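You operate a simulated robot arm through the tools that you are given. There is no shell and no other tool.

Carry out the task below with a simulated robot arm. There is one attempt and no reset: what you move stays moved.

## Task
Park the pin, run the selector to tap 5, then tap 1, set it for 135 kV and pin it.

Only the result counts: the job must be done as asked and must still hold three seconds after the hand-in. Knocking over, shifting, dropping, spilling or breaking anything else fails it.

## Robot
A 6-joint arm with a two-finger parallel gripper, fixed in place. Base frame: the origin is at the foot of the arm, x ahead of it, y to its left, z up. Units: m, rad, N and s.
Its first joint turns from -2.897 to 2.897 rad. Payload 3.91 kg.
Tool frame: the origin (TCP) lies between the finger pads and is the grasp point; the fingertips stand 0.03 m ahead of it; z points along the fingers, y is the line along which they close. Largest opening 0.11 m; finger width 0.02, thickness 0.01; the body of the gripper, 0.048 by 0.112 m, starts 0.055 m behind the TCP.
Orientation is that of the tool frame in the base frame, as [roll, pitch, yaw] about the fixed x, y, z axes, in that order (R = Rz(yaw) Ry(pitch) Rx(roll)). With the fingers straight down and closing along the base's y, the tool's x points along the base's -x, its y along +y and its z along -z.

## Interface
- The arm moves only by the tool servo_tool. Its argument "series" is one flat list of numbers, 7 for each row, row after row: the shift along the base's x, y, z in mm, then the turn, a rotation vector about the base's x, y, z in rad, then the closure in counts, from 0 (fully open) to 255 (shut). In form: [x, y, z, rx, ry, rz, hand, x, y, z, rx, ry, rz, hand, ...]. A call has 1 to 20 rows; each row is the pose to reach, as a shift and turn from the pose commanded when the call began. Rows are played at 5 a second. More than 0.05 m and 0.15 rad between two rows, or a gripper value outside its range, and nothing of the call is played. Where a pose cannot be reached the arm comes as near as it can. A force on the tool above 40 N (or 10 N above the force at the start of the call, whichever is more), or a blocked arm, ends the call early, and 0.2 s more pass. Each finger travels about 0.153 m/s and halts on what it meets, pressing with about 23 N; the grip force reading is that of the motor and also rises with nothing between the fingers. The clock runs only during rows and for 0.2 s after the last one: add rows that repeat a pose to give the fingers time. It gives the time, the measured TCP pose, the force on the tool (base axes), the opening and the grip force at its end, in the units of the frame above (readings bear some noise), with the torque about the TCP (base axes, N m) and any sound that the robot's microphone picked up.
- Cameras (640 x 400 px; columns grow to the right, rows downward): "scene" is fixed at [0.0569, -0.6505, 1.7032]; the picture's right is [0.95, -0.33, 0.00], its down [-0.14, -0.41, -0.90] and it looks along [0.29, 0.85, -0.44] (base axes); focal length 361 px, centre (320, 200). "wrist" rides on the gripper at [0.072, 0.017, -0.103] in the tool frame; the picture's right is [-0.23, 0.97, 0.00], its down [-0.76, -0.18, -0.62] and it looks along [-0.61, -0.14, 0.78] (tool axes); focal length 222 px, centre (320, 200). There is no depth. A picture from a camera that has moved, and an enlarged one, comes with that camera's place and axes in the base frame and with its lens. The place of the scene camera against the robot may be out by one fixed shift of up to 0.018 m in any direction.
- camera(camera): a new picture of that camera. It takes no simulated time.
- inspect(camera, box): a new picture of the part [left, top, right, bottom] of that camera's present view, enlarged. It takes no simulated time.
- hand_in(): hands the job in; it is judged then, once.

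Places have to be worked out from the pictures, the camera data and where the tool is seen. Open the gripper and draw the arm clear of the work before you hand the job in, unless the task says otherwise.

The tools are called after "Request:" as a command line: name --argument value ..., lists and objects as JSON in quotes. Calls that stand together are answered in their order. servo_tool: Moves the arm, as the interface text tells. Its arguments: {"type":"object","properties":{"series":{"type":"array","items":{"type":"number"}}},"required":["series"]} The other tools are called the same way: camera (camera) takes a picture; inspect (camera, box) takes an enlarged picture of a part of a camera's view; hand_in () hands the job in.

At the start:

```text
clock: 0.0
tcp_pos: [0.4804, 0.2301, 1.3297]
ee_rot: [3.141, 0.0, 3.142]
wrist_force: [-0.2, 0.5, -0.2]
ft_torque: [0.04, 0.03, 0.01]
opening: 0.11
grasp_force: 0.2
```

scene: 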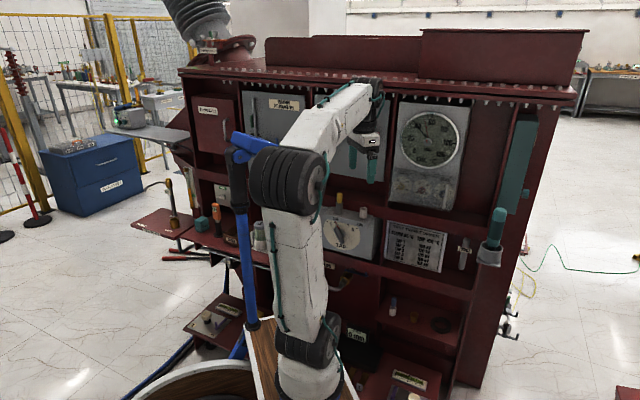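
wrist: 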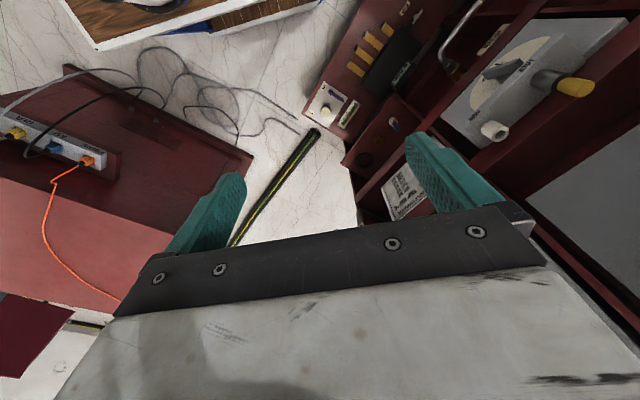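

I'll start by looking closely at the selector, the plate and the clock-like dial in the scene.

Request:
inspect --camera "scene" --box '[300, 180, 400, 270]'

Request:
inspect --camera "scene" --box '[370, 200, 490, 280]'

Request:
inspect --camera "scene" --box '[180, 80, 400, 220]'

Request:
inspect --camera "wrist" --box '[380, 0, 640, 220]'

```text
4.44 times, centred on (350, 225) of scene
camera zoom: at [0.0569, -0.6505, 1.7032], right [0.95, -0.33, 0.0], down [-0.14, -0.41, -0.9], along [0.29, 0.85, -0.44], focal length 1606 px, centre (187, 89)
```

zoom: 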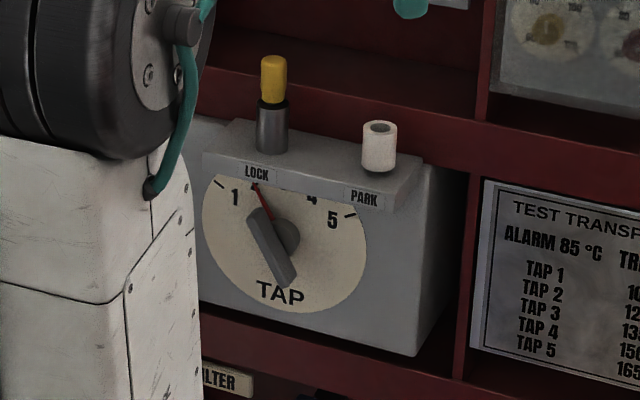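

```text
5.00 times, centred on (430, 240) of scene
camera zoom: at [0.0569, -0.6505, 1.7032], right [0.95, -0.33, 0.0], down [-0.14, -0.41, -0.9], along [0.29, 0.85, -0.44], focal length 1807 px, centre (-230, 0)
```

zoom: 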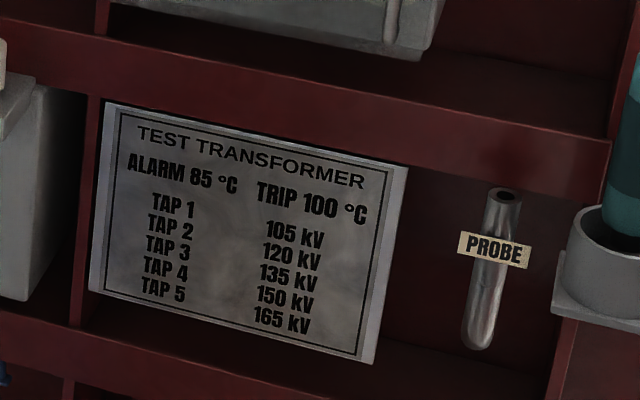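

```text
2.86 times, centred on (290, 150) of scene
camera zoom: at [0.0569, -0.6505, 1.7032], right [0.95, -0.33, 0.0], down [-0.14, -0.41, -0.9], along [0.29, 0.85, -0.44], focal length 1032 px, centre (406, 343)
```

zoom: 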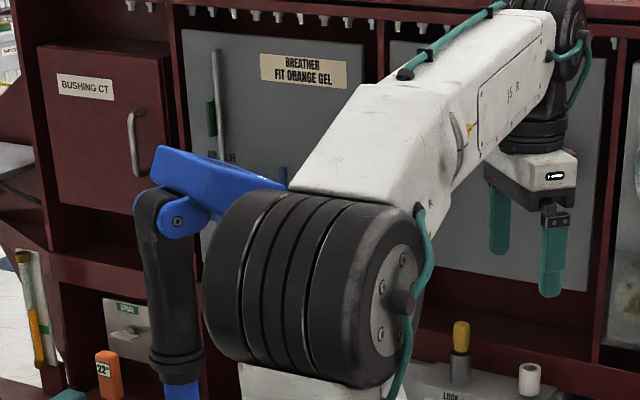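

```text
1.82 times, centred on (510, 110) of wrist
camera zoom: at [0.4055, 0.2472, 1.4315], right [0.23, 0.97, 0.0], down [0.76, -0.18, 0.62], along [0.61, -0.14, -0.78], focal length 404 px, centre (-26, 364)
```

zoom: 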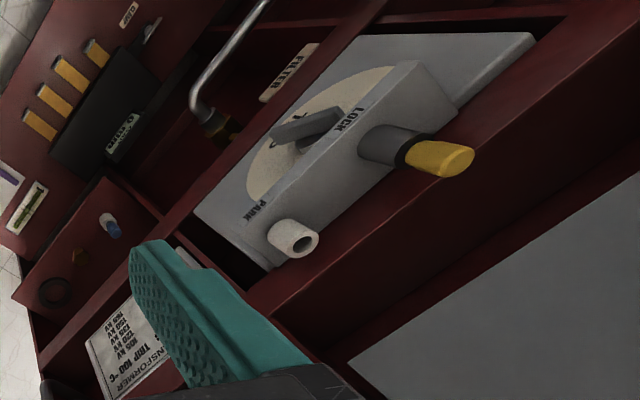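

The plate says 135 kV = tap 3, and the pin is in LOCK with a white PARK socket to its right. Triangulating the two views puts the pin top near (0.585, 0.644, 1.04) and the PARK socket near (0.657, 0.562, 1.00), so the panel is yawed about 45°. Before swinging, I check the blue post near the arm.

Request:
inspect --camera "scene" --box '[140, 120, 380, 400]'

Request:
inspect --camera "wrist" --box '[0, 0, 320, 200]'

```text
1.43 times, centred on (260, 260) of scene
camera zoom: at [0.0569, -0.6505, 1.7032], right [0.95, -0.33, 0.0], down [-0.14, -0.41, -0.9], along [0.29, 0.85, -0.44], focal length 516 px, centre (406, 114)
```

zoom: 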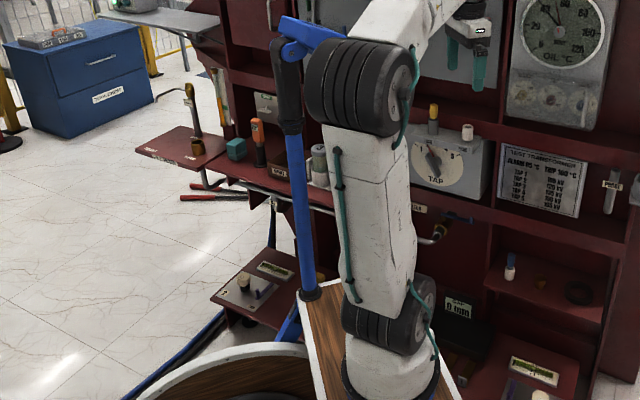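

```text
2.00 times, centred on (160, 100) of wrist
camera zoom: at [0.4055, 0.2472, 1.4315], right [0.23, 0.97, 0.0], down [0.76, -0.18, 0.62], along [0.61, -0.14, -0.78], focal length 444 px, centre (640, 400)
```

zoom: 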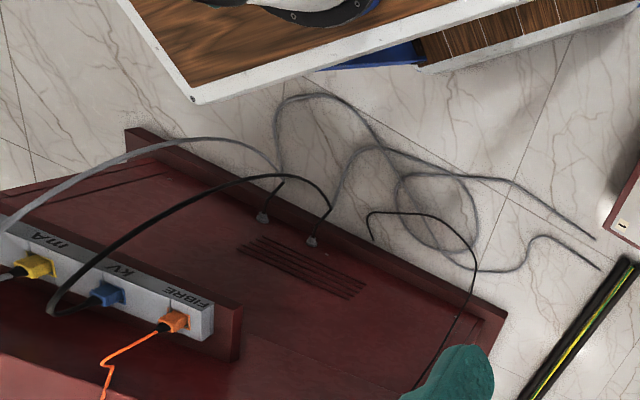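

The blue post is a cart handle behind and to the left of the arm, out of the working direction. I turn the tool 45° toward the panel and draw it down and back a little, to look at the box from the front.

Request:
servo_tool --series '[-10, 20, -30, 0, 0, 0.14, 0, -20, 40, -60, 0, 0, 0.28, 0, -30, 60, -90, 0, 0, 0.42, 0, -40, 80, -120, 0, 0, 0.56, 0, -50, 100, -150, 0, 0, 0.7, 0, -60, 120, -180, 0, 0, 0.785, 0]'

Request:
camera --camera "scene"

Request:
camera --camera "wrist"

```text
clock: 1.4
tcp_pos: [0.4197, 0.3507, 1.1491]
ee_rot: [3.141, 0.003, -2.355]
wrist_force: [0.6, -0.6, 0.9]
ft_torque: [0.02, 0.01, 0.0]
opening: 0.1101
grasp_force: 0.1
```

```text
taken
```

scene: 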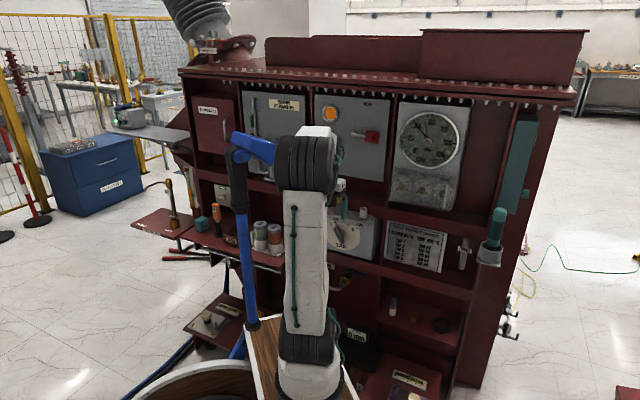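

```text
taken
camera wrist: at [0.3549, 0.3113, 1.2515], right [-0.53, 0.85, 0.0], down [0.66, 0.41, 0.62], along [0.53, 0.33, -0.78], focal length 222 px, centre (320, 200)
```

wrist: 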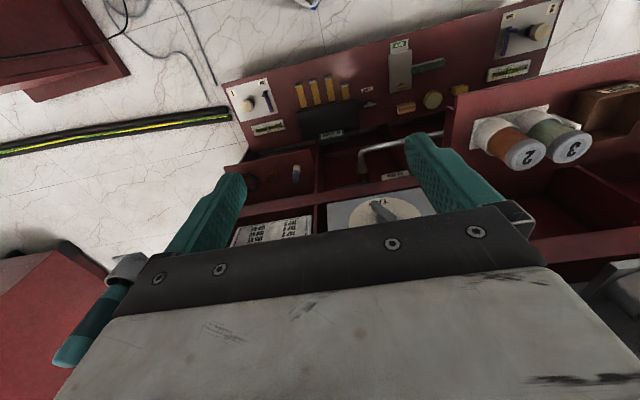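

The tool swung cleanly. Now I pitch it about 40° up toward the panel and lower it so the wrist camera looks almost horizontally at the selector box.

Request:
servo_tool --series '[-8, 6, -30, 0.099, -0.099, 0, 0, -16, 12, -60, 0.198, -0.198, 0, 0, -24, 18, -90, 0.297, -0.297, 0, 0, -32, 24, -120, 0.396, -0.396, 0, 0, -40, 30, -150, 0.495, -0.495, 0, 0, -40, 30, -150, 0.495, -0.495, 0, 0]'

Request:
camera --camera "scene"

Request:
camera --camera "wrist"

```text
clock: 2.8
tcp_pos: [0.3805, 0.3804, 0.9977]
ee_rot: [3.14, 0.701, -2.357]
wrist_force: [-0.2, -0.8, -0.3]
ft_torque: [0.01, -0.03, -0.03]
opening: 0.1099
grasp_force: 0.1
```

```text
taken
```

scene: 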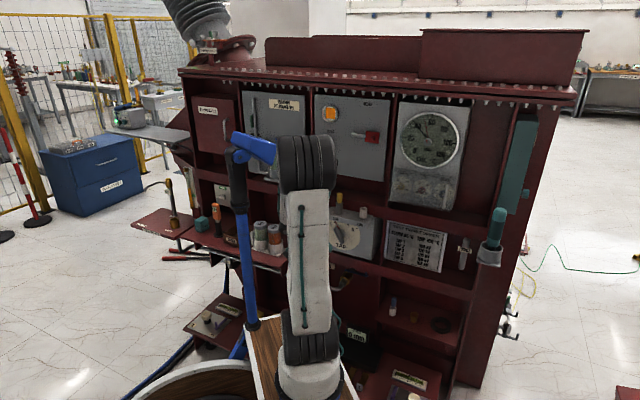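

```text
taken
camera wrist: at [0.2795, 0.3055, 1.0306], right [-0.57, 0.81, 0.15], down [0.25, 0.0, 0.97], along [0.78, 0.59, -0.21], focal length 222 px, centre (320, 200)
```

wrist: 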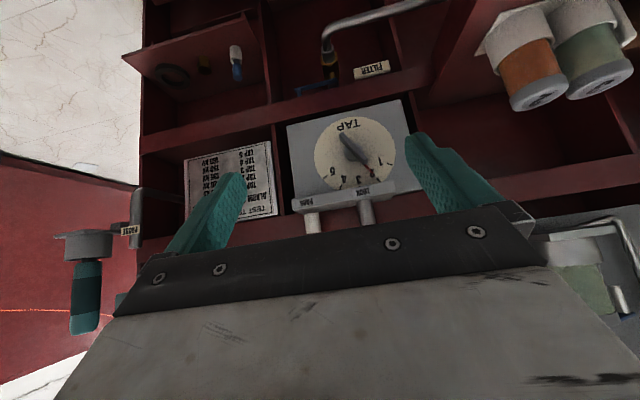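

The dial is in view (inverted). I enlarge it to read the taps and to measure the box.

Request:
inspect --camera "wrist" --box '[270, 90, 430, 240]'

Request:
inspect --camera "scene" --box '[300, 180, 400, 270]'

```text
2.67 times, centred on (350, 165) of wrist
camera zoom: at [0.2795, 0.3055, 1.0306], right [-0.57, 0.81, 0.15], down [0.25, 0.0, 0.97], along [0.78, 0.59, -0.21], focal length 592 px, centre (240, 293)
```

zoom: 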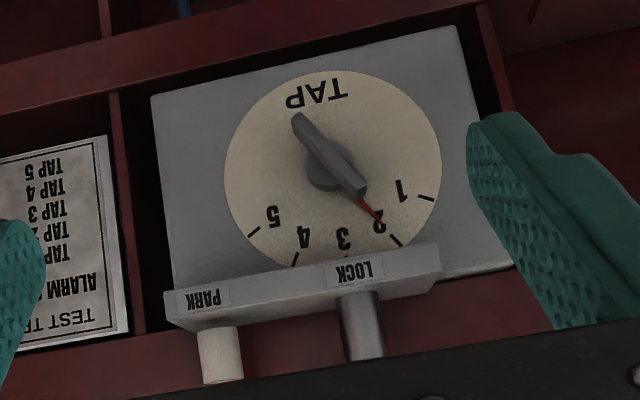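

```text
4.44 times, centred on (350, 225) of scene
camera zoom: at [0.0569, -0.6505, 1.7032], right [0.95, -0.33, 0.0], down [-0.14, -0.41, -0.9], along [0.29, 0.85, -0.44], focal length 1606 px, centre (187, 89)
```

zoom: 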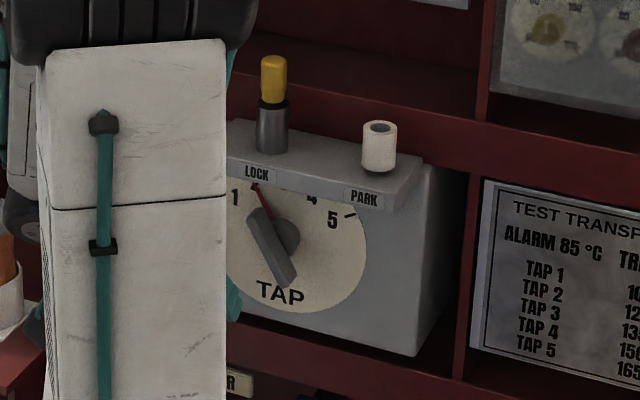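

The selector now sits at tap 2. The panel normal works out at 45°, with the dial centre near u≈-0.044, z≈0.833 (u being panel-right, w outward) and the pin and PARK socket at w≈0.865, about 0.11 m apart. I move up to look down onto the ledge and measure the pin and socket better.

Request:
servo_tool --series '[22, 18, 32, -0.03, 0.03, 0, 0, 45, 36, 64, -0.06, 0.06, 0, 0, 67, 54, 96, -0.09, 0.09, 0, 0, 90, 72, 128, -0.12, 0.12, 0, 0, 112, 90, 160, -0.15, 0.15, 0, 0, 135, 108, 192, -0.177, 0.177, 0, 0, 135, 108, 192, -0.177, 0.177, 0, 0]'

Request:
camera --camera "wrist"

Request:
inspect --camera "wrist" --box '[240, 60, 432, 180]'

Request:
camera --camera "scene"

```text
clock: 4.4
tcp_pos: [0.5152, 0.4893, 1.1916]
ee_rot: [3.141, 0.449, -2.356]
wrist_force: [0.2, -0.7, -0.8]
ft_torque: [-0.02, 0.04, -0.02]
opening: 0.1099
grasp_force: 0.0
```

```text
taken
camera wrist: at [0.4228, 0.4219, 1.2518], right [-0.54, 0.83, 0.1], down [0.42, 0.17, 0.89], along [0.73, 0.53, -0.44], focal length 222 px, centre (320, 200)
```

wrist: 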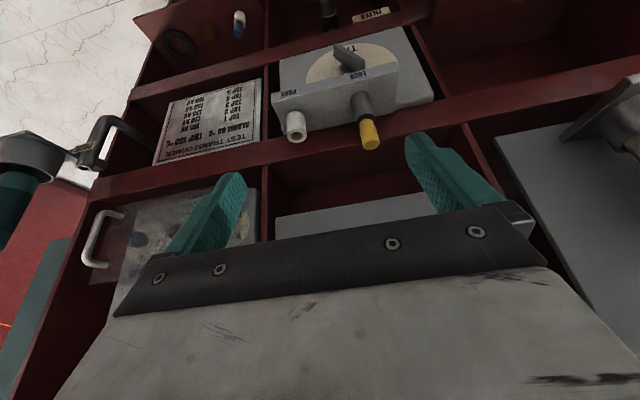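

```text
3.33 times, centred on (336, 120) of wrist
camera zoom: at [0.4228, 0.4219, 1.2518], right [-0.54, 0.83, 0.1], down [0.42, 0.17, 0.89], along [0.73, 0.53, -0.44], focal length 740 px, centre (267, 467)
```

zoom: 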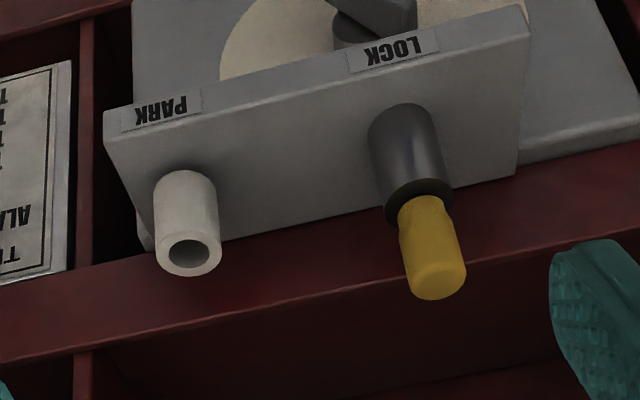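

```text
taken
```

scene: 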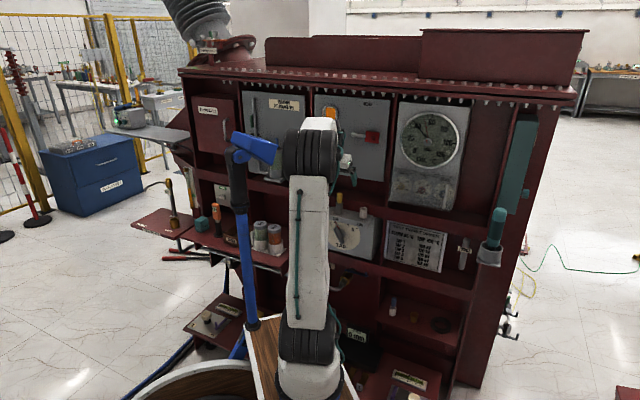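

From this view, the lock sleeve top and the PARK cup top are both at z≈0.998. They lie at w≈0.863, with pin u≈-0.0425 and cup u≈+0.068, so they are about 0.110 m apart. I now bring the tool level, 10 cm in front of the yellow handle at z≈1.026.

Request:
servo_tool --series '[-1, 10, -21, 0.0991, -0.0991, 0, 0, -2, 20, -42, 0.1983, -0.1983, 0, 0, -2, 30, -62, 0.2974, -0.2974, 0, 0, -3, 40, -83, 0.3966, -0.3966, 0, 0, -4, 50, -104, 0.4957, -0.4957, 0, 0, -4, 60, -125, 0.5949, -0.5949, 0, 0, -5, 70, -145, 0.694, -0.694, 0, 0, -6, 80, -166, 0.7932, -0.7932, 0, 0, -6, 80, -166, 0.7932, -0.7932, 0, 0]'

Request:
camera --camera "wrist"

Request:
camera --camera "scene"

Request:
inspect --camera "scene" --box '[300, 160, 400, 250]'

```text
clock: 6.4
tcp_pos: [0.5072, 0.5699, 1.0252]
ee_rot: [0.248, 1.568, 1.037]
wrist_force: [-0.1, -0.1, -0.3]
ft_torque: [0.0, -0.01, -0.02]
opening: 0.1101
grasp_force: 0.1
```

```text
taken
camera wrist: at [0.4212, 0.5073, 0.9515], right [-0.69, 0.69, 0.23], down [-0.32, -0.57, 0.76], along [0.65, 0.45, 0.61], focal length 222 px, centre (320, 200)
```

wrist: 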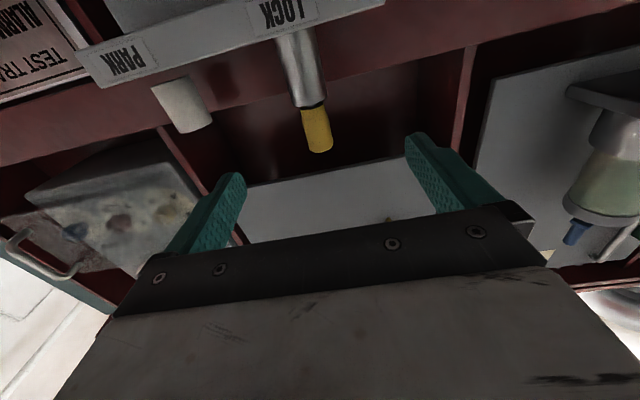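

```text
taken
```

scene: 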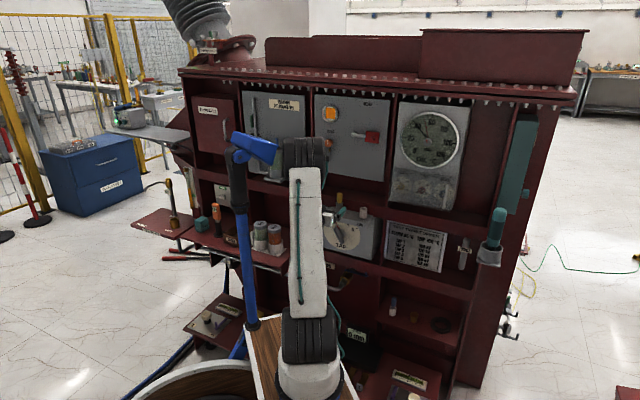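

```text
4.44 times, centred on (350, 205) of scene
camera zoom: at [0.0569, -0.6505, 1.7032], right [0.95, -0.33, 0.0], down [-0.14, -0.41, -0.9], along [0.29, 0.85, -0.44], focal length 1606 px, centre (187, 178)
```

zoom: 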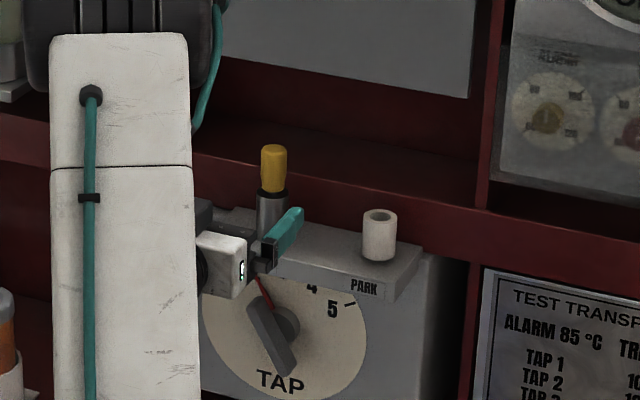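

The tool is level with the handle ahead between the fingers. I enlarge the view to check the lateral offset.

Request:
inspect --camera "wrist" --box '[240, 0, 400, 160]'

Request:
inspect --camera "wrist" --box '[130, 30, 290, 160]'

```text
2.50 times, centred on (320, 80) of wrist
camera zoom: at [0.4212, 0.5073, 0.9515], right [-0.69, 0.69, 0.23], down [-0.32, -0.57, 0.76], along [0.65, 0.45, 0.61], focal length 555 px, centre (320, 500)
```

zoom: 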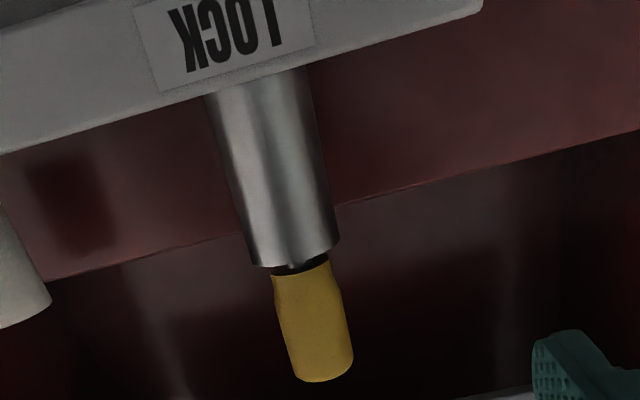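

```text
3.08 times, centred on (210, 95) of wrist
camera zoom: at [0.4212, 0.5073, 0.9515], right [-0.69, 0.69, 0.23], down [-0.32, -0.57, 0.76], along [0.65, 0.45, 0.61], focal length 684 px, centre (658, 523)
```

zoom: 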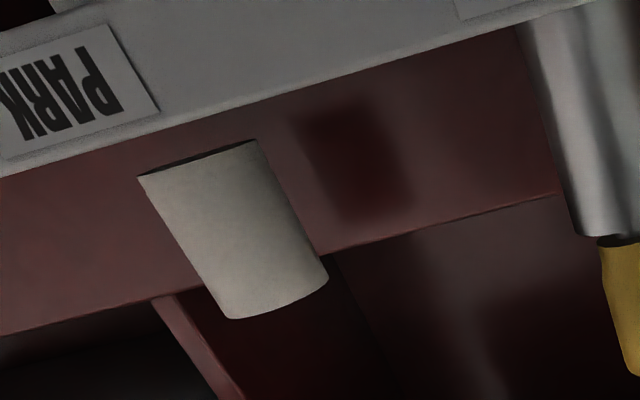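

The handle sits about 3.5 mm right of the tool axis. I correct for that and advance 98 mm, so the handle is between the pads, still open.

Request:
servo_tool --series '[2, -2, 1, 0, 0, 0, 0, 25, 20, 1, 0, 0, 0, 0, 48, 43, 1, 0, 0, 0, 0, 72, 67, 1, 0, 0, 0, 0, 72, 67, 1, 0, 0, 0, 0]'

Request:
camera --camera "wrist"

Request:
inspect --camera "scene" --box '[300, 160, 400, 250]'

```text
clock: 7.6
tcp_pos: [0.5807, 0.637, 1.0267]
ee_rot: [0.148, 1.57, 0.934]
wrist_force: [-0.2, -0.1, 0.7]
ft_torque: [-0.01, -0.02, 0.01]
opening: 0.11
grasp_force: 0.1
```

```text
taken
camera wrist: at [0.494, 0.5746, 0.9529], right [-0.69, 0.69, 0.23], down [-0.32, -0.57, 0.76], along [0.65, 0.45, 0.61], focal length 222 px, centre (320, 200)
```

wrist: 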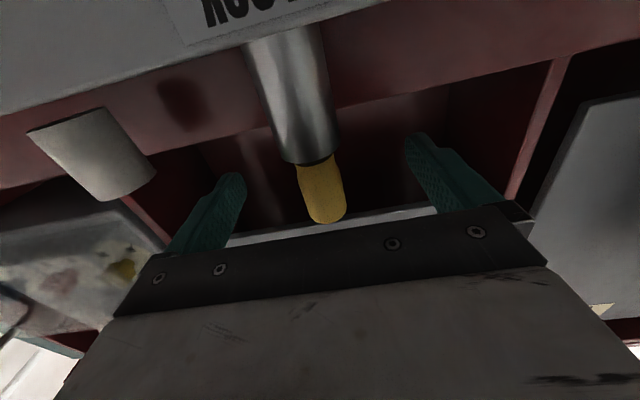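

```text
4.44 times, centred on (350, 205) of scene
camera zoom: at [0.0569, -0.6505, 1.7032], right [0.95, -0.33, 0.0], down [-0.14, -0.41, -0.9], along [0.29, 0.85, -0.44], focal length 1606 px, centre (187, 178)
```

zoom: 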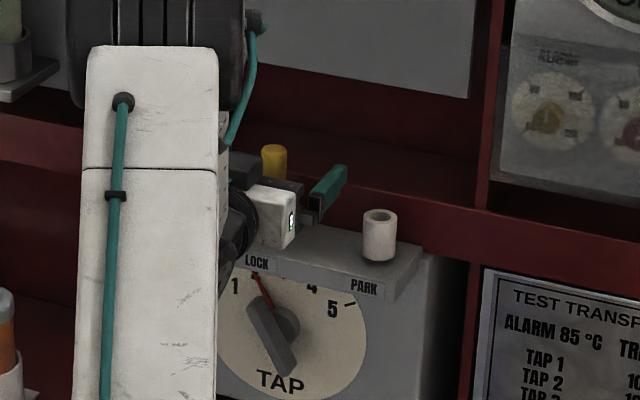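

The handle sits centred at the TCP within about 1 mm. I close on it.

Request:
servo_tool --series '[0, 0, 0, 0, 0, 0, 120, 0, 0, 0, 0, 0, 0, 255, 0, 0, 0, 0, 0, 0, 255, 0, 0, 0, 0, 0, 0, 255]'

Request:
camera --camera "wrist"

```text
clock: 8.6
tcp_pos: [0.5813, 0.6374, 1.0264]
ee_rot: [0.248, 1.569, 1.035]
wrist_force: [0.7, 0.0, 0.2]
ft_torque: [-0.02, -0.05, -0.02]
opening: 0.0238
grasp_force: 22.9
```

```text
taken
camera wrist: at [0.4939, 0.5744, 0.9529], right [-0.69, 0.69, 0.23], down [-0.32, -0.57, 0.76], along [0.65, 0.45, 0.61], focal length 222 px, centre (320, 200)
```

wrist: 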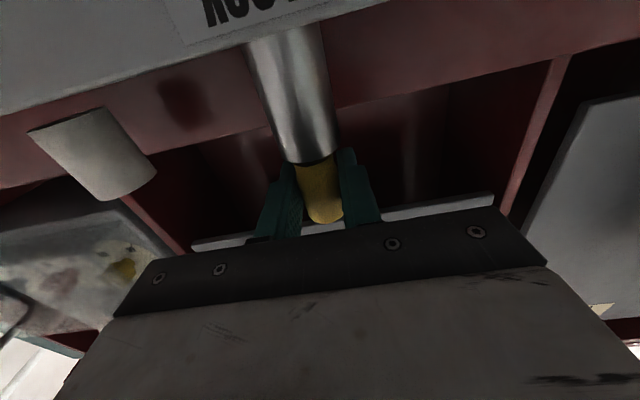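

Handle gripped (23.8 mm wide) with negligible side load. I lift slowly straight up.

Request:
servo_tool --series '[0, 0, 8, 0, 0, 0, 255, 0, 0, 16, 0, 0, 0, 255, 0, 0, 24, 0, 0, 0, 255, 0, 0, 32, 0, 0, 0, 255, 0, 0, 40, 0, 0, 0, 255]'

Request:
camera --camera "wrist"

Request:
inspect --camera "scene" --box '[300, 150, 400, 240]'

```text
clock: 9.8
tcp_pos: [0.5794, 0.6357, 1.0665]
ee_rot: [-0.061, 1.568, 0.726]
wrist_force: [0.2, -0.5, -0.9]
ft_torque: [0.03, 0.02, 0.02]
opening: 0.0239
grasp_force: 22.9
```

```text
taken
camera wrist: at [0.4936, 0.5741, 0.9926], right [-0.69, 0.69, 0.23], down [-0.32, -0.57, 0.76], along [0.65, 0.45, 0.61], focal length 222 px, centre (320, 200)
```

wrist: 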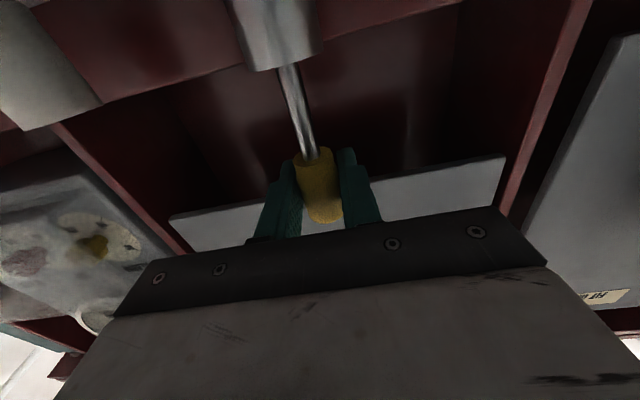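

```text
4.44 times, centred on (350, 195) of scene
camera zoom: at [0.0569, -0.6505, 1.7032], right [0.95, -0.33, 0.0], down [-0.14, -0.41, -0.9], along [0.29, 0.85, -0.44], focal length 1606 px, centre (187, 222)
```

zoom: 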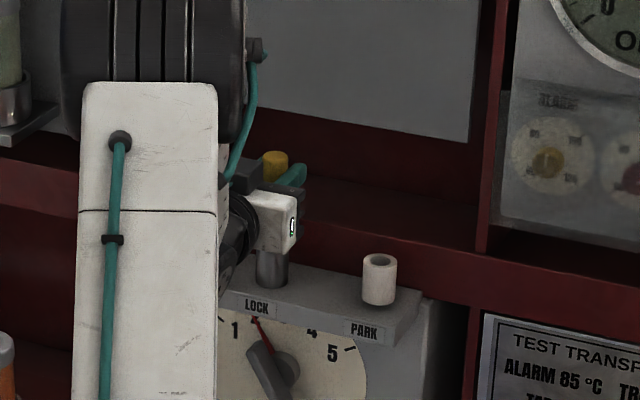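

The thin shaft comes out freely along with the handle. I keep lifting in small steps until the end clears the sleeve.

Request:
servo_tool --series '[0, 0, 10, 0, 0, 0, 255, 0, 0, 20, 0, 0, 0, 255, 0, 0, 30, 0, 0, 0, 255, 0, 0, 40, 0, 0, 0, 255, 0, 0, 40, 0, 0, 0, 255]'

Request:
camera --camera "wrist"

Request:
inspect --camera "scene" --box '[300, 150, 400, 240]'

```text
clock: 11.0
tcp_pos: [0.581, 0.6352, 1.1063]
ee_rot: [-2.628, 1.571, -1.839]
wrist_force: [0.6, 0.4, -0.2]
ft_torque: [-0.03, -0.04, -0.02]
opening: 0.0239
grasp_force: 22.7
```

```text
taken
camera wrist: at [0.494, 0.5738, 1.0325], right [-0.69, 0.69, 0.23], down [-0.32, -0.57, 0.76], along [0.65, 0.45, 0.61], focal length 222 px, centre (320, 200)
```

wrist: 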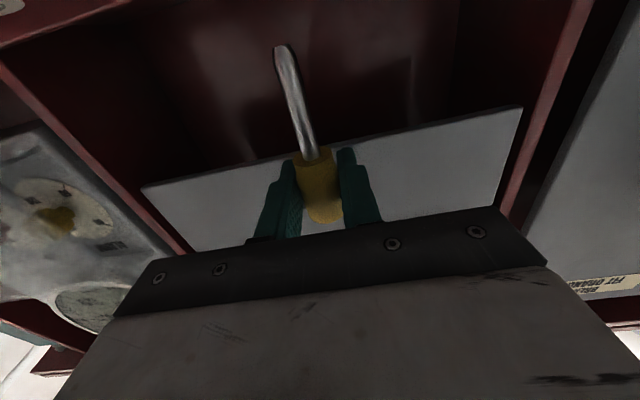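

```text
4.44 times, centred on (350, 195) of scene
camera zoom: at [0.0569, -0.6505, 1.7032], right [0.95, -0.33, 0.0], down [-0.14, -0.41, -0.9], along [0.29, 0.85, -0.44], focal length 1606 px, centre (187, 222)
```

zoom: 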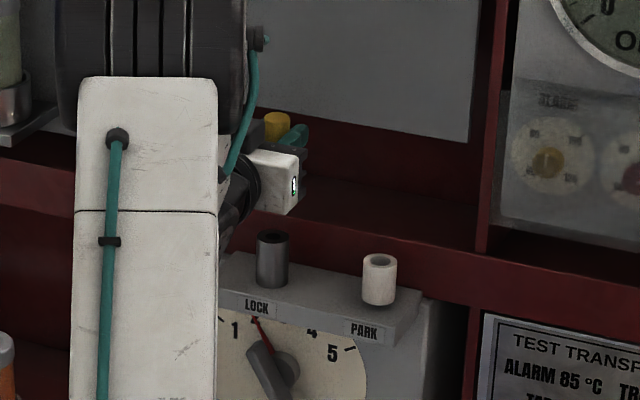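

The shaft tip is clear, about 38 mm above the sockets and 70 mm below the TCP. I shift 110.5 mm to the right along the panel, staying at this height.

Request:
servo_tool --series '[20, -20, 0, 0, 0, 0, 255, 40, -40, 0, 0, 0, 0, 255, 60, -60, 0, 0, 0, 0, 255, 78, -78, 0, 0, 0, 0, 255, 78, -78, 0, 0, 0, 0, 255]'

Request:
camera --camera "wrist"

Request:
inspect --camera "scene" --box '[310, 150, 410, 240]'

```text
clock: 12.2
tcp_pos: [0.6594, 0.5574, 1.1061]
ee_rot: [0.284, 1.57, 1.069]
wrist_force: [-0.3, -0.6, -0.2]
ft_torque: [0.01, -0.01, 0.02]
opening: 0.0237
grasp_force: 22.5
```

```text
taken
camera wrist: at [0.5723, 0.4959, 1.0323], right [-0.69, 0.69, 0.23], down [-0.32, -0.57, 0.76], along [0.65, 0.45, 0.61], focal length 222 px, centre (320, 200)
```

wrist: 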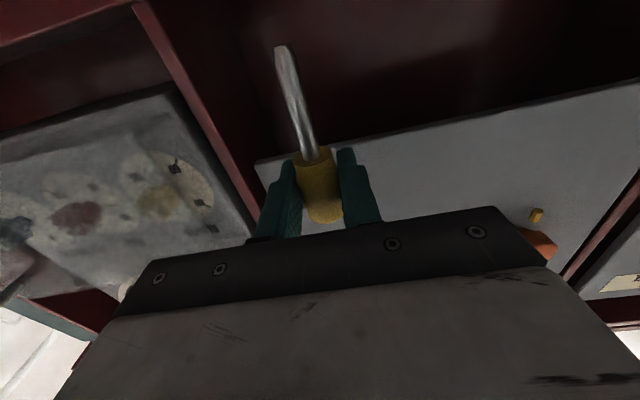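

```text
4.44 times, centred on (360, 195) of scene
camera zoom: at [0.0569, -0.6505, 1.7032], right [0.95, -0.33, 0.0], down [-0.14, -0.41, -0.9], along [0.29, 0.85, -0.44], focal length 1606 px, centre (142, 222)
```

zoom: 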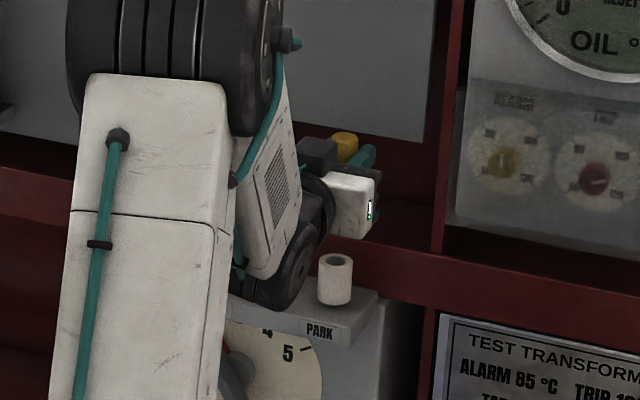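

The offset of the handle above the cup closely matches what it was above the lock sleeve. I lower 32 mm to bring the tip just above the cup and compare them in the wrist view.

Request:
servo_tool --series '[0, 0, -11, 0, 0, 0, 255, 0, 0, -22, 0, 0, 0, 255, 0, 0, -32, 0, 0, 0, 255, 0, 0, -32, 0, 0, 0, 255]'

Request:
camera --camera "wrist"

Request:
inspect --camera "wrist" --box '[220, 0, 380, 100]'

Request:
inspect --camera "scene" --box '[340, 160, 400, 220]'

```text
clock: 13.2
tcp_pos: [0.6601, 0.5581, 1.0741]
ee_rot: [0.065, 1.57, 0.85]
wrist_force: [0.0, -0.3, 0.3]
ft_torque: [0.01, -0.02, 0.02]
opening: 0.0236
grasp_force: 23.3
```

```text
taken
camera wrist: at [0.572, 0.4962, 1.0005], right [-0.69, 0.69, 0.23], down [-0.32, -0.57, 0.76], along [0.65, 0.45, 0.61], focal length 222 px, centre (320, 200)
```

wrist: 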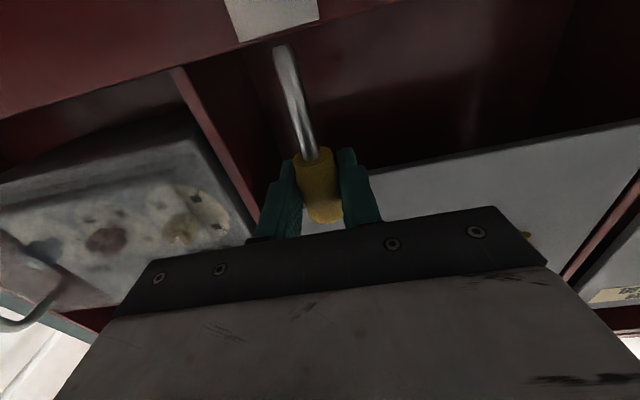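

```text
4.00 times, centred on (300, 50) of wrist
camera zoom: at [0.572, 0.4962, 1.0005], right [-0.69, 0.69, 0.23], down [-0.32, -0.57, 0.76], along [0.65, 0.45, 0.61], focal length 888 px, centre (400, 800)
```

zoom: 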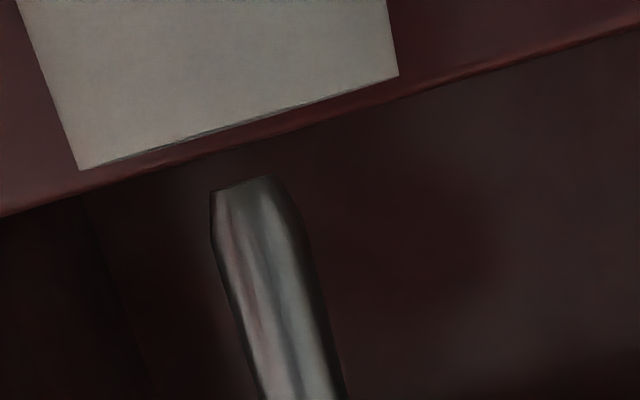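

```text
6.67 times, centred on (370, 190) of scene
camera zoom: at [0.0569, -0.6505, 1.7032], right [0.95, -0.33, 0.0], down [-0.14, -0.41, -0.9], along [0.29, 0.85, -0.44], focal length 2409 px, centre (-13, 267)
```

zoom: 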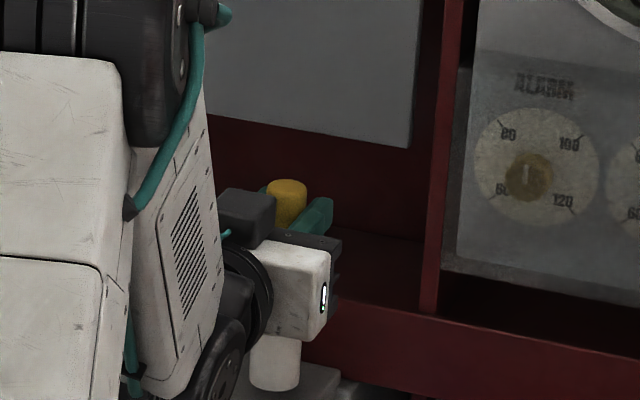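

The tip is about 1.2 mm too far right of the cup's axis, and the scene view agrees. I correct by 1 mm left and lower slowly into the cup.

Request:
servo_tool --series '[-0.8, 0.8, 0, 0, 0, 0, 255, -0.8, 0.8, -4, 0, 0, 0, 255, -0.8, 0.8, -8, 0, 0, 0, 255, -0.8, 0.8, -12, 0, 0, 0, 255, -0.8, 0.8, -16, 0, 0, 0, 255, -0.8, 0.8, -20, 0, 0, 0, 255, -0.8, 0.8, -20, 0, 0, 0, 255]'

Request:
camera --camera "wrist"

```text
clock: 14.8
tcp_pos: [0.6571, 0.5586, 1.0536]
ee_rot: [-2.013, 1.57, -1.228]
wrist_force: [0.3, 0.5, -1.2]
ft_torque: [0.0, 0.0, -0.02]
opening: 0.0238
grasp_force: 23.0
```

```text
taken
camera wrist: at [0.5708, 0.4978, 0.9804], right [-0.69, 0.69, 0.23], down [-0.32, -0.57, 0.76], along [0.65, 0.45, 0.61], focal length 222 px, centre (320, 200)
```

wrist: 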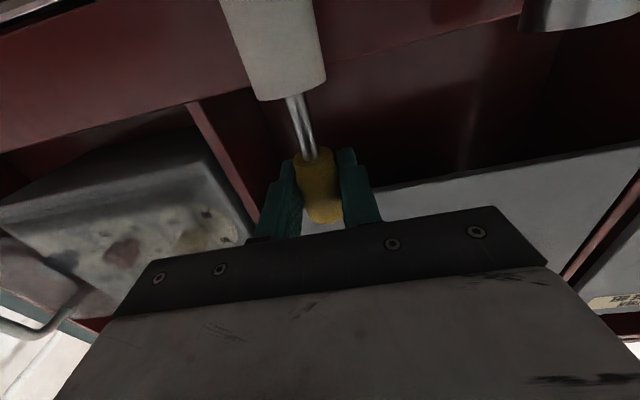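

The shaft is inside the cup with no contact force. I lower the rest of the way, slowing near the seat.

Request:
servo_tool --series '[0, 0, -5, 0, 0, 0, 255, 0, 0, -10, 0, 0, 0, 255, 0, 0, -15, 0, 0, 0, 255, 0, 0, -19, 0, 0, 0, 255, 0, 0, -22, 0, 0, 0, 255, 0, 0, -24, 0, 0, 0, 255, 0, 0, -26, 0, 0, 0, 255, 0, 0, -26, 0, 0, 0, 255]'

Request:
camera --camera "wrist"

```text
clock: 16.6
tcp_pos: [0.6569, 0.5599, 1.028]
ee_rot: [0.294, 1.569, 1.074]
wrist_force: [-0.7, 5.0, 14.7]
ft_torque: [0.42, 0.01, 0.14]
opening: 0.0237
grasp_force: 22.9
```

```text
taken
camera wrist: at [0.57, 0.4986, 0.9552], right [-0.68, 0.69, 0.23], down [-0.32, -0.56, 0.76], along [0.66, 0.45, 0.61], focal length 222 px, centre (320, 200)
```

wrist: 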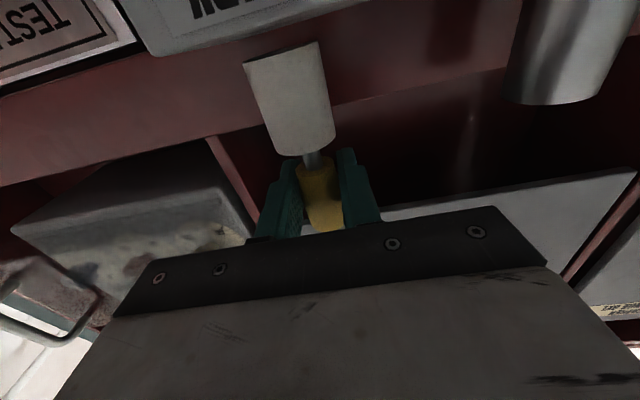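

The pin has bottomed in the cup (14.7 N upward). I ease up 1.5 mm, open the gripper and back straight away from the panel.

Request:
servo_tool --series '[0, 0, 1.5, 0, 0, 0, 255, 0, 0, 1.5, 0, 0, 0, 200, 0, 0, 1.5, 0, 0, 0, 0, 0, 0, 1.5, 0, 0, 0, 0, 0, 0, 1.5, 0, 0, 0, 0, -20, -20, 1.5, 0, 0, 0, 0, -45, -45, 1.5, 0, 0, 0, 0, -75, -75, 1.5, 0, 0, 0, 0, -85, -85, 1.5, 0, 0, 0, 0]'

Request:
camera --camera "wrist"

Request:
inspect --camera "scene" --box '[300, 160, 420, 270]'

```text
clock: 18.6
tcp_pos: [0.5733, 0.4738, 1.0302]
ee_rot: [-1.3, 1.568, -0.517]
wrist_force: [0.0, -0.4, 0.0]
ft_torque: [0.02, -0.03, 0.02]
opening: 0.1101
grasp_force: 0.1
```

```text
taken
camera wrist: at [0.4861, 0.4117, 0.957], right [-0.69, 0.69, 0.22], down [-0.32, -0.56, 0.76], along [0.65, 0.45, 0.61], focal length 222 px, centre (320, 200)
```

wrist: 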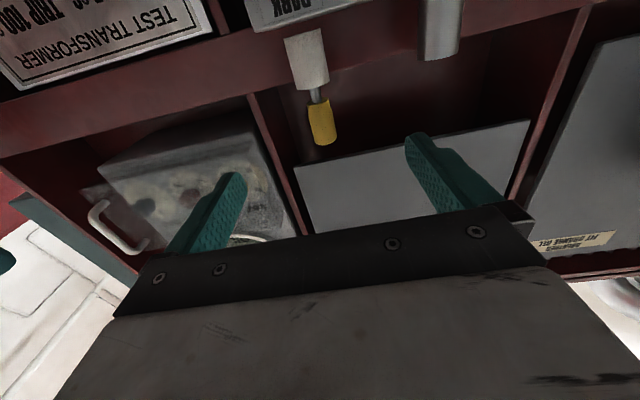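

```text
3.64 times, centred on (360, 215) of scene
camera zoom: at [0.0569, -0.6505, 1.7032], right [0.95, -0.33, 0.0], down [-0.14, -0.41, -0.9], along [0.29, 0.85, -0.44], focal length 1314 px, centre (174, 146)
```

zoom: 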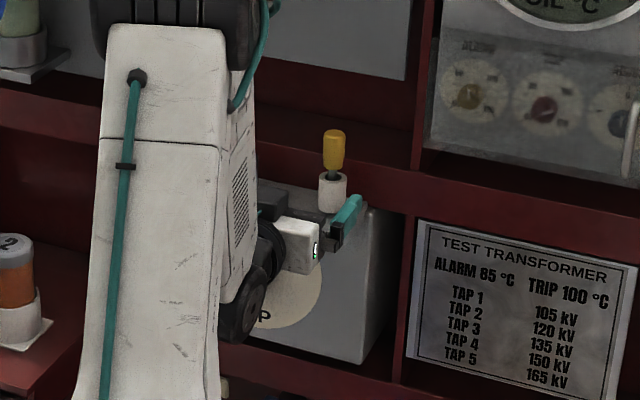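

The pin now stands in PARK. I check how deep it sits.

Request:
inspect --camera "wrist" --box '[260, 20, 380, 160]'

Request:
inspect --camera "scene" --box '[340, 180, 390, 220]'

```text
2.86 times, centred on (320, 90) of wrist
camera zoom: at [0.4861, 0.4117, 0.957], right [-0.69, 0.69, 0.22], down [-0.32, -0.56, 0.76], along [0.65, 0.45, 0.61], focal length 635 px, centre (320, 514)
```

zoom: 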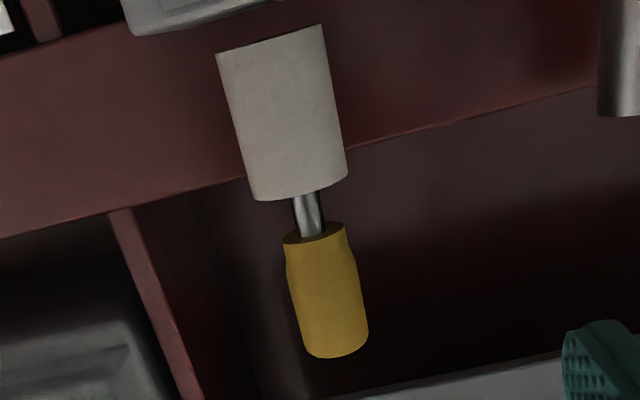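

```text
10.00 times, centred on (365, 200) of scene
camera zoom: at [0.0569, -0.6505, 1.7032], right [0.95, -0.33, 0.0], down [-0.14, -0.41, -0.9], along [0.29, 0.85, -0.44], focal length 3614 px, centre (-130, 200)
```

zoom: 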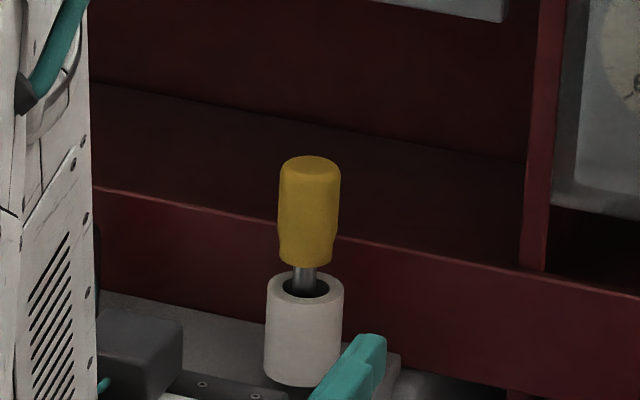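

The pin stands upright and centred, but about 12 mm higher than it sat in LOCK. I was about 1.5 mm off to the right when it stopped, so it may have caught and slipped up in the grip. I re-grip it with a corrected lateral position and gently press to find out whether it is on the cup floor.

Request:
servo_tool --series '[0, 2, 8, 0, 0, 0, 0, 28, 30, 8, 0, 0, 0, 0, 56, 58.5, 8, 0, 0, 0, 0, 84.3, 86.8, 8, 0, 0, 0, 0, 84.3, 86.8, 8, 0, 0, 0, 0, 84.3, 86.8, 8, 0, 0, 0, 120, 84.3, 86.8, 8, 0, 0, 0, 255, 84.3, 86.8, 8, 0, 0, 0, 255, 84.3, 86.8, 8, 0, 0, 0, 255]'

Request:
camera --camera "wrist"

```text
clock: 20.6
tcp_pos: [0.6565, 0.5622, 1.038]
ee_rot: [0.891, 1.571, 1.671]
wrist_force: [-0.7, 0.4, 0.1]
ft_torque: [0.01, 0.0, -0.01]
opening: 0.0234
grasp_force: 23.3
```

```text
taken
camera wrist: at [0.5698, 0.4991, 0.964], right [-0.69, 0.69, 0.23], down [-0.32, -0.57, 0.76], along [0.66, 0.45, 0.61], focal length 222 px, centre (320, 200)
```

wrist: 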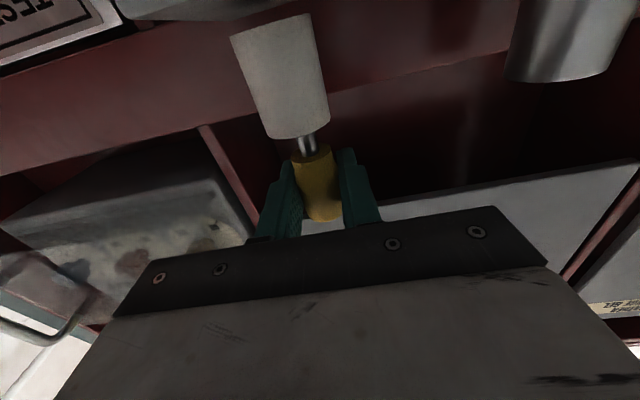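

Gripped again with no side load. I press down 3 mm and watch the force.

Request:
servo_tool --series '[0, 0, -1, 0, 0, 0, 255, 0, 0, -2, 0, 0, 0, 255, 0, 0, -3, 0, 0, 0, 255]'

Request:
camera --camera "wrist"

```text
clock: 21.4
tcp_pos: [0.6564, 0.5613, 1.0369]
ee_rot: [0.171, 1.567, 0.952]
wrist_force: [-0.7, 2.8, 12.5]
ft_torque: [0.34, 0.1, 0.1]
opening: 0.0237
grasp_force: 22.7
```

```text
taken
camera wrist: at [0.5697, 0.4996, 0.9625], right [-0.69, 0.69, 0.23], down [-0.32, -0.57, 0.76], along [0.65, 0.45, 0.61], focal length 222 px, centre (320, 200)
```

wrist: 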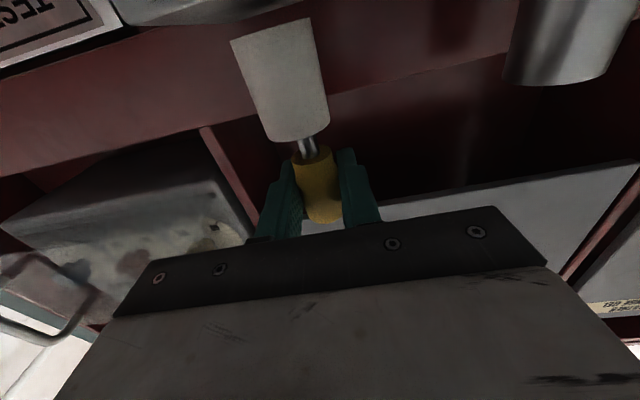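

Firm stop again. I lift 4 mm and try the press once more from slightly different lateral positions, in the direction the side force pointed, to tell a floor from an edge.

Request:
servo_tool --series '[0, 0, 4, 0, 0, 0, 255, -1, 2, 4, 0, 0, 0, 255, -1, 2, 2, 0, 0, 0, 255, -1, 2, 0, 0, 0, 0, 255, -1, 2, -1, 0, 0, 0, 255]'

Request:
servo_tool --series '[0, 0, 4, 0, 0, 0, 255, 1.5, 0, 4, 0, 0, 0, 255, 1.5, 0, 2, 0, 0, 0, 255, 1.5, 0, 0, 0, 0, 0, 255, 1.5, 0, -1, 0, 0, 0, 255]'

```text
clock: 22.6
tcp_pos: [0.6558, 0.5629, 1.0352]
ee_rot: [0.155, 1.567, 0.937]
wrist_force: [3.5, -1.2, 13.1]
ft_torque: [-0.16, -0.29, -0.09]
opening: 0.0234
grasp_force: 22.7
```

```text
clock: 23.8
tcp_pos: [0.6566, 0.5626, 1.0325]
ee_rot: [2.871, 1.57, -2.628]
wrist_force: [0.0, 0.3, 0.3]
ft_torque: [-0.01, 0.02, 0.04]
opening: 0.0231
grasp_force: 23.6
```

The last press went to z≈1.0325 with no force, which suggests it found its way deeper. I look.

Request:
camera --camera "wrist"

Request:
inspect --camera "wrist" --box '[240, 60, 400, 240]'

```text
taken
camera wrist: at [0.5702, 0.5014, 0.9591], right [-0.69, 0.69, 0.23], down [-0.32, -0.56, 0.76], along [0.66, 0.45, 0.61], focal length 222 px, centre (320, 200)
```

wrist: 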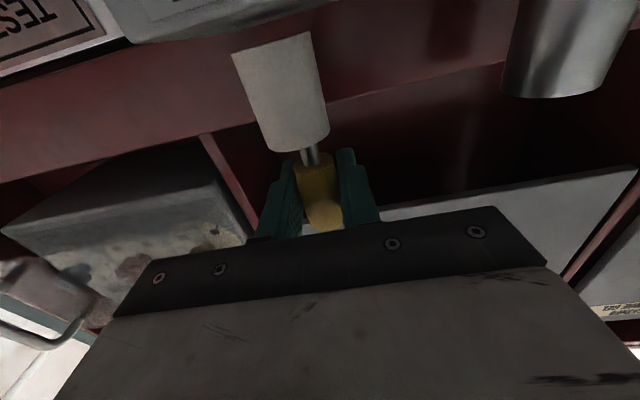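

```text
2.22 times, centred on (320, 150) of wrist
camera zoom: at [0.5702, 0.5014, 0.9591], right [-0.69, 0.69, 0.23], down [-0.32, -0.56, 0.76], along [0.66, 0.45, 0.61], focal length 494 px, centre (320, 311)
```

zoom: 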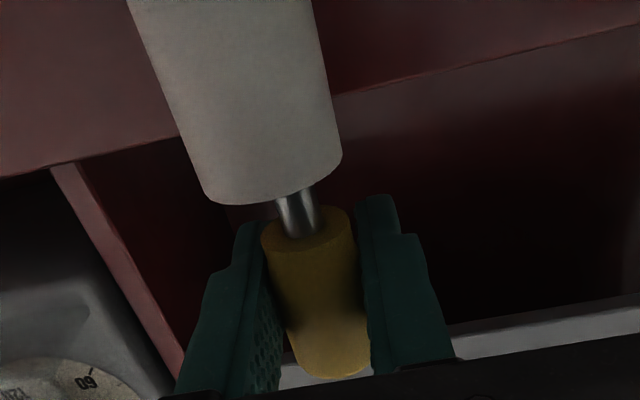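

No force yet, and the gap looks about 4 mm smaller than before. I press further down from here.

Request:
servo_tool --series '[0, 0, -1.5, 0, 0, 0, 255, 0, 0, -3, 0, 0, 0, 255, 0, 0, -3, 0, 0, 0, 255]'

Request:
inspect --camera "wrist" --box '[240, 60, 400, 240]'

```text
clock: 24.6
tcp_pos: [0.658, 0.5632, 1.0298]
ee_rot: [-2.263, 1.57, -1.482]
wrist_force: [-0.2, -0.5, 0.2]
ft_torque: [-0.02, -0.02, 0.01]
opening: 0.0219
grasp_force: 23.0
```

```text
2.22 times, centred on (320, 150) of wrist
camera zoom: at [0.5701, 0.5015, 0.9564], right [-0.69, 0.69, 0.23], down [-0.32, -0.57, 0.76], along [0.66, 0.45, 0.61], focal length 494 px, centre (320, 311)
```

zoom: 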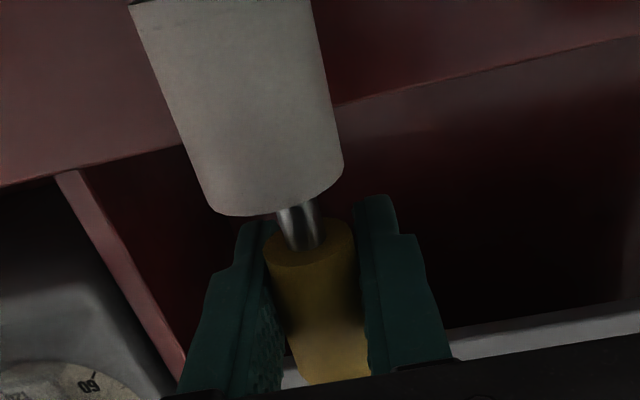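

The pads are only sliding down onto the handle's narrower neck. The pin itself stays put with the same gap from three lateral positions, so it is resting on the cup's floor, which is properly parked. I open and retreat.

Request:
servo_tool --series '[0, 0, 0, 0, 0, 0, 200, 0, 0, 0, 0, 0, 0, 0, 0, 0, 0, 0, 0, 0, 0, 0, 0, 0, 0, 0, 0, 0, -20, -20, 0, 0, 0, 0, 0, -45, -45, 0, 0, 0, 0, 0, -75, -75, 0, 0, 0, 0, 0, -105, -105, 0, 0, 0, 0, 0, -135, -135, 0, 0, 0, 0, 0, -135, -135, 0, 0, 0, 0, 0]'

Request:
camera --camera "wrist"

Request:
inspect --camera "scene" --box '[310, 170, 410, 260]'

```text
clock: 26.8
tcp_pos: [0.5211, 0.4267, 1.0299]
ee_rot: [-1.705, 1.565, -0.924]
wrist_force: [0.4, 0.2, -0.6]
ft_torque: [-0.01, 0.0, 0.03]
opening: 0.1099
grasp_force: 0.1
```

```text
taken
camera wrist: at [0.4349, 0.365, 0.9569], right [-0.69, 0.69, 0.22], down [-0.32, -0.56, 0.76], along [0.65, 0.45, 0.61], focal length 222 px, centre (320, 200)
```

wrist: 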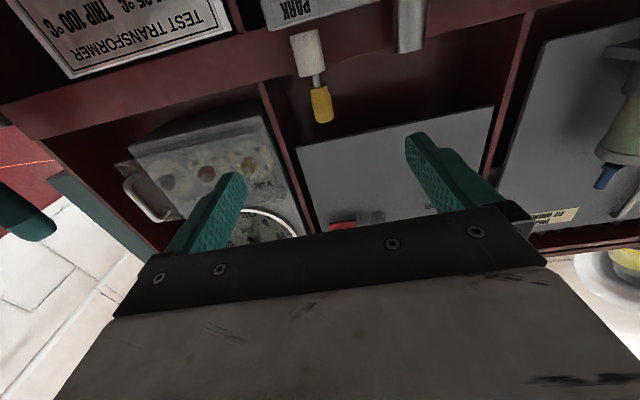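

```text
4.44 times, centred on (360, 215) of scene
camera zoom: at [0.0569, -0.6505, 1.7032], right [0.95, -0.33, 0.0], down [-0.14, -0.41, -0.9], along [0.29, 0.85, -0.44], focal length 1606 px, centre (142, 133)
```

zoom: 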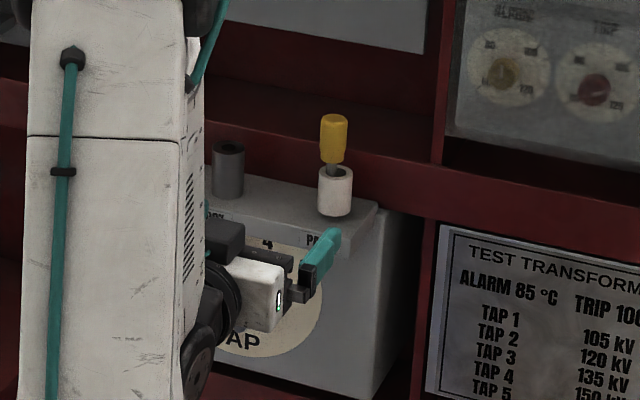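

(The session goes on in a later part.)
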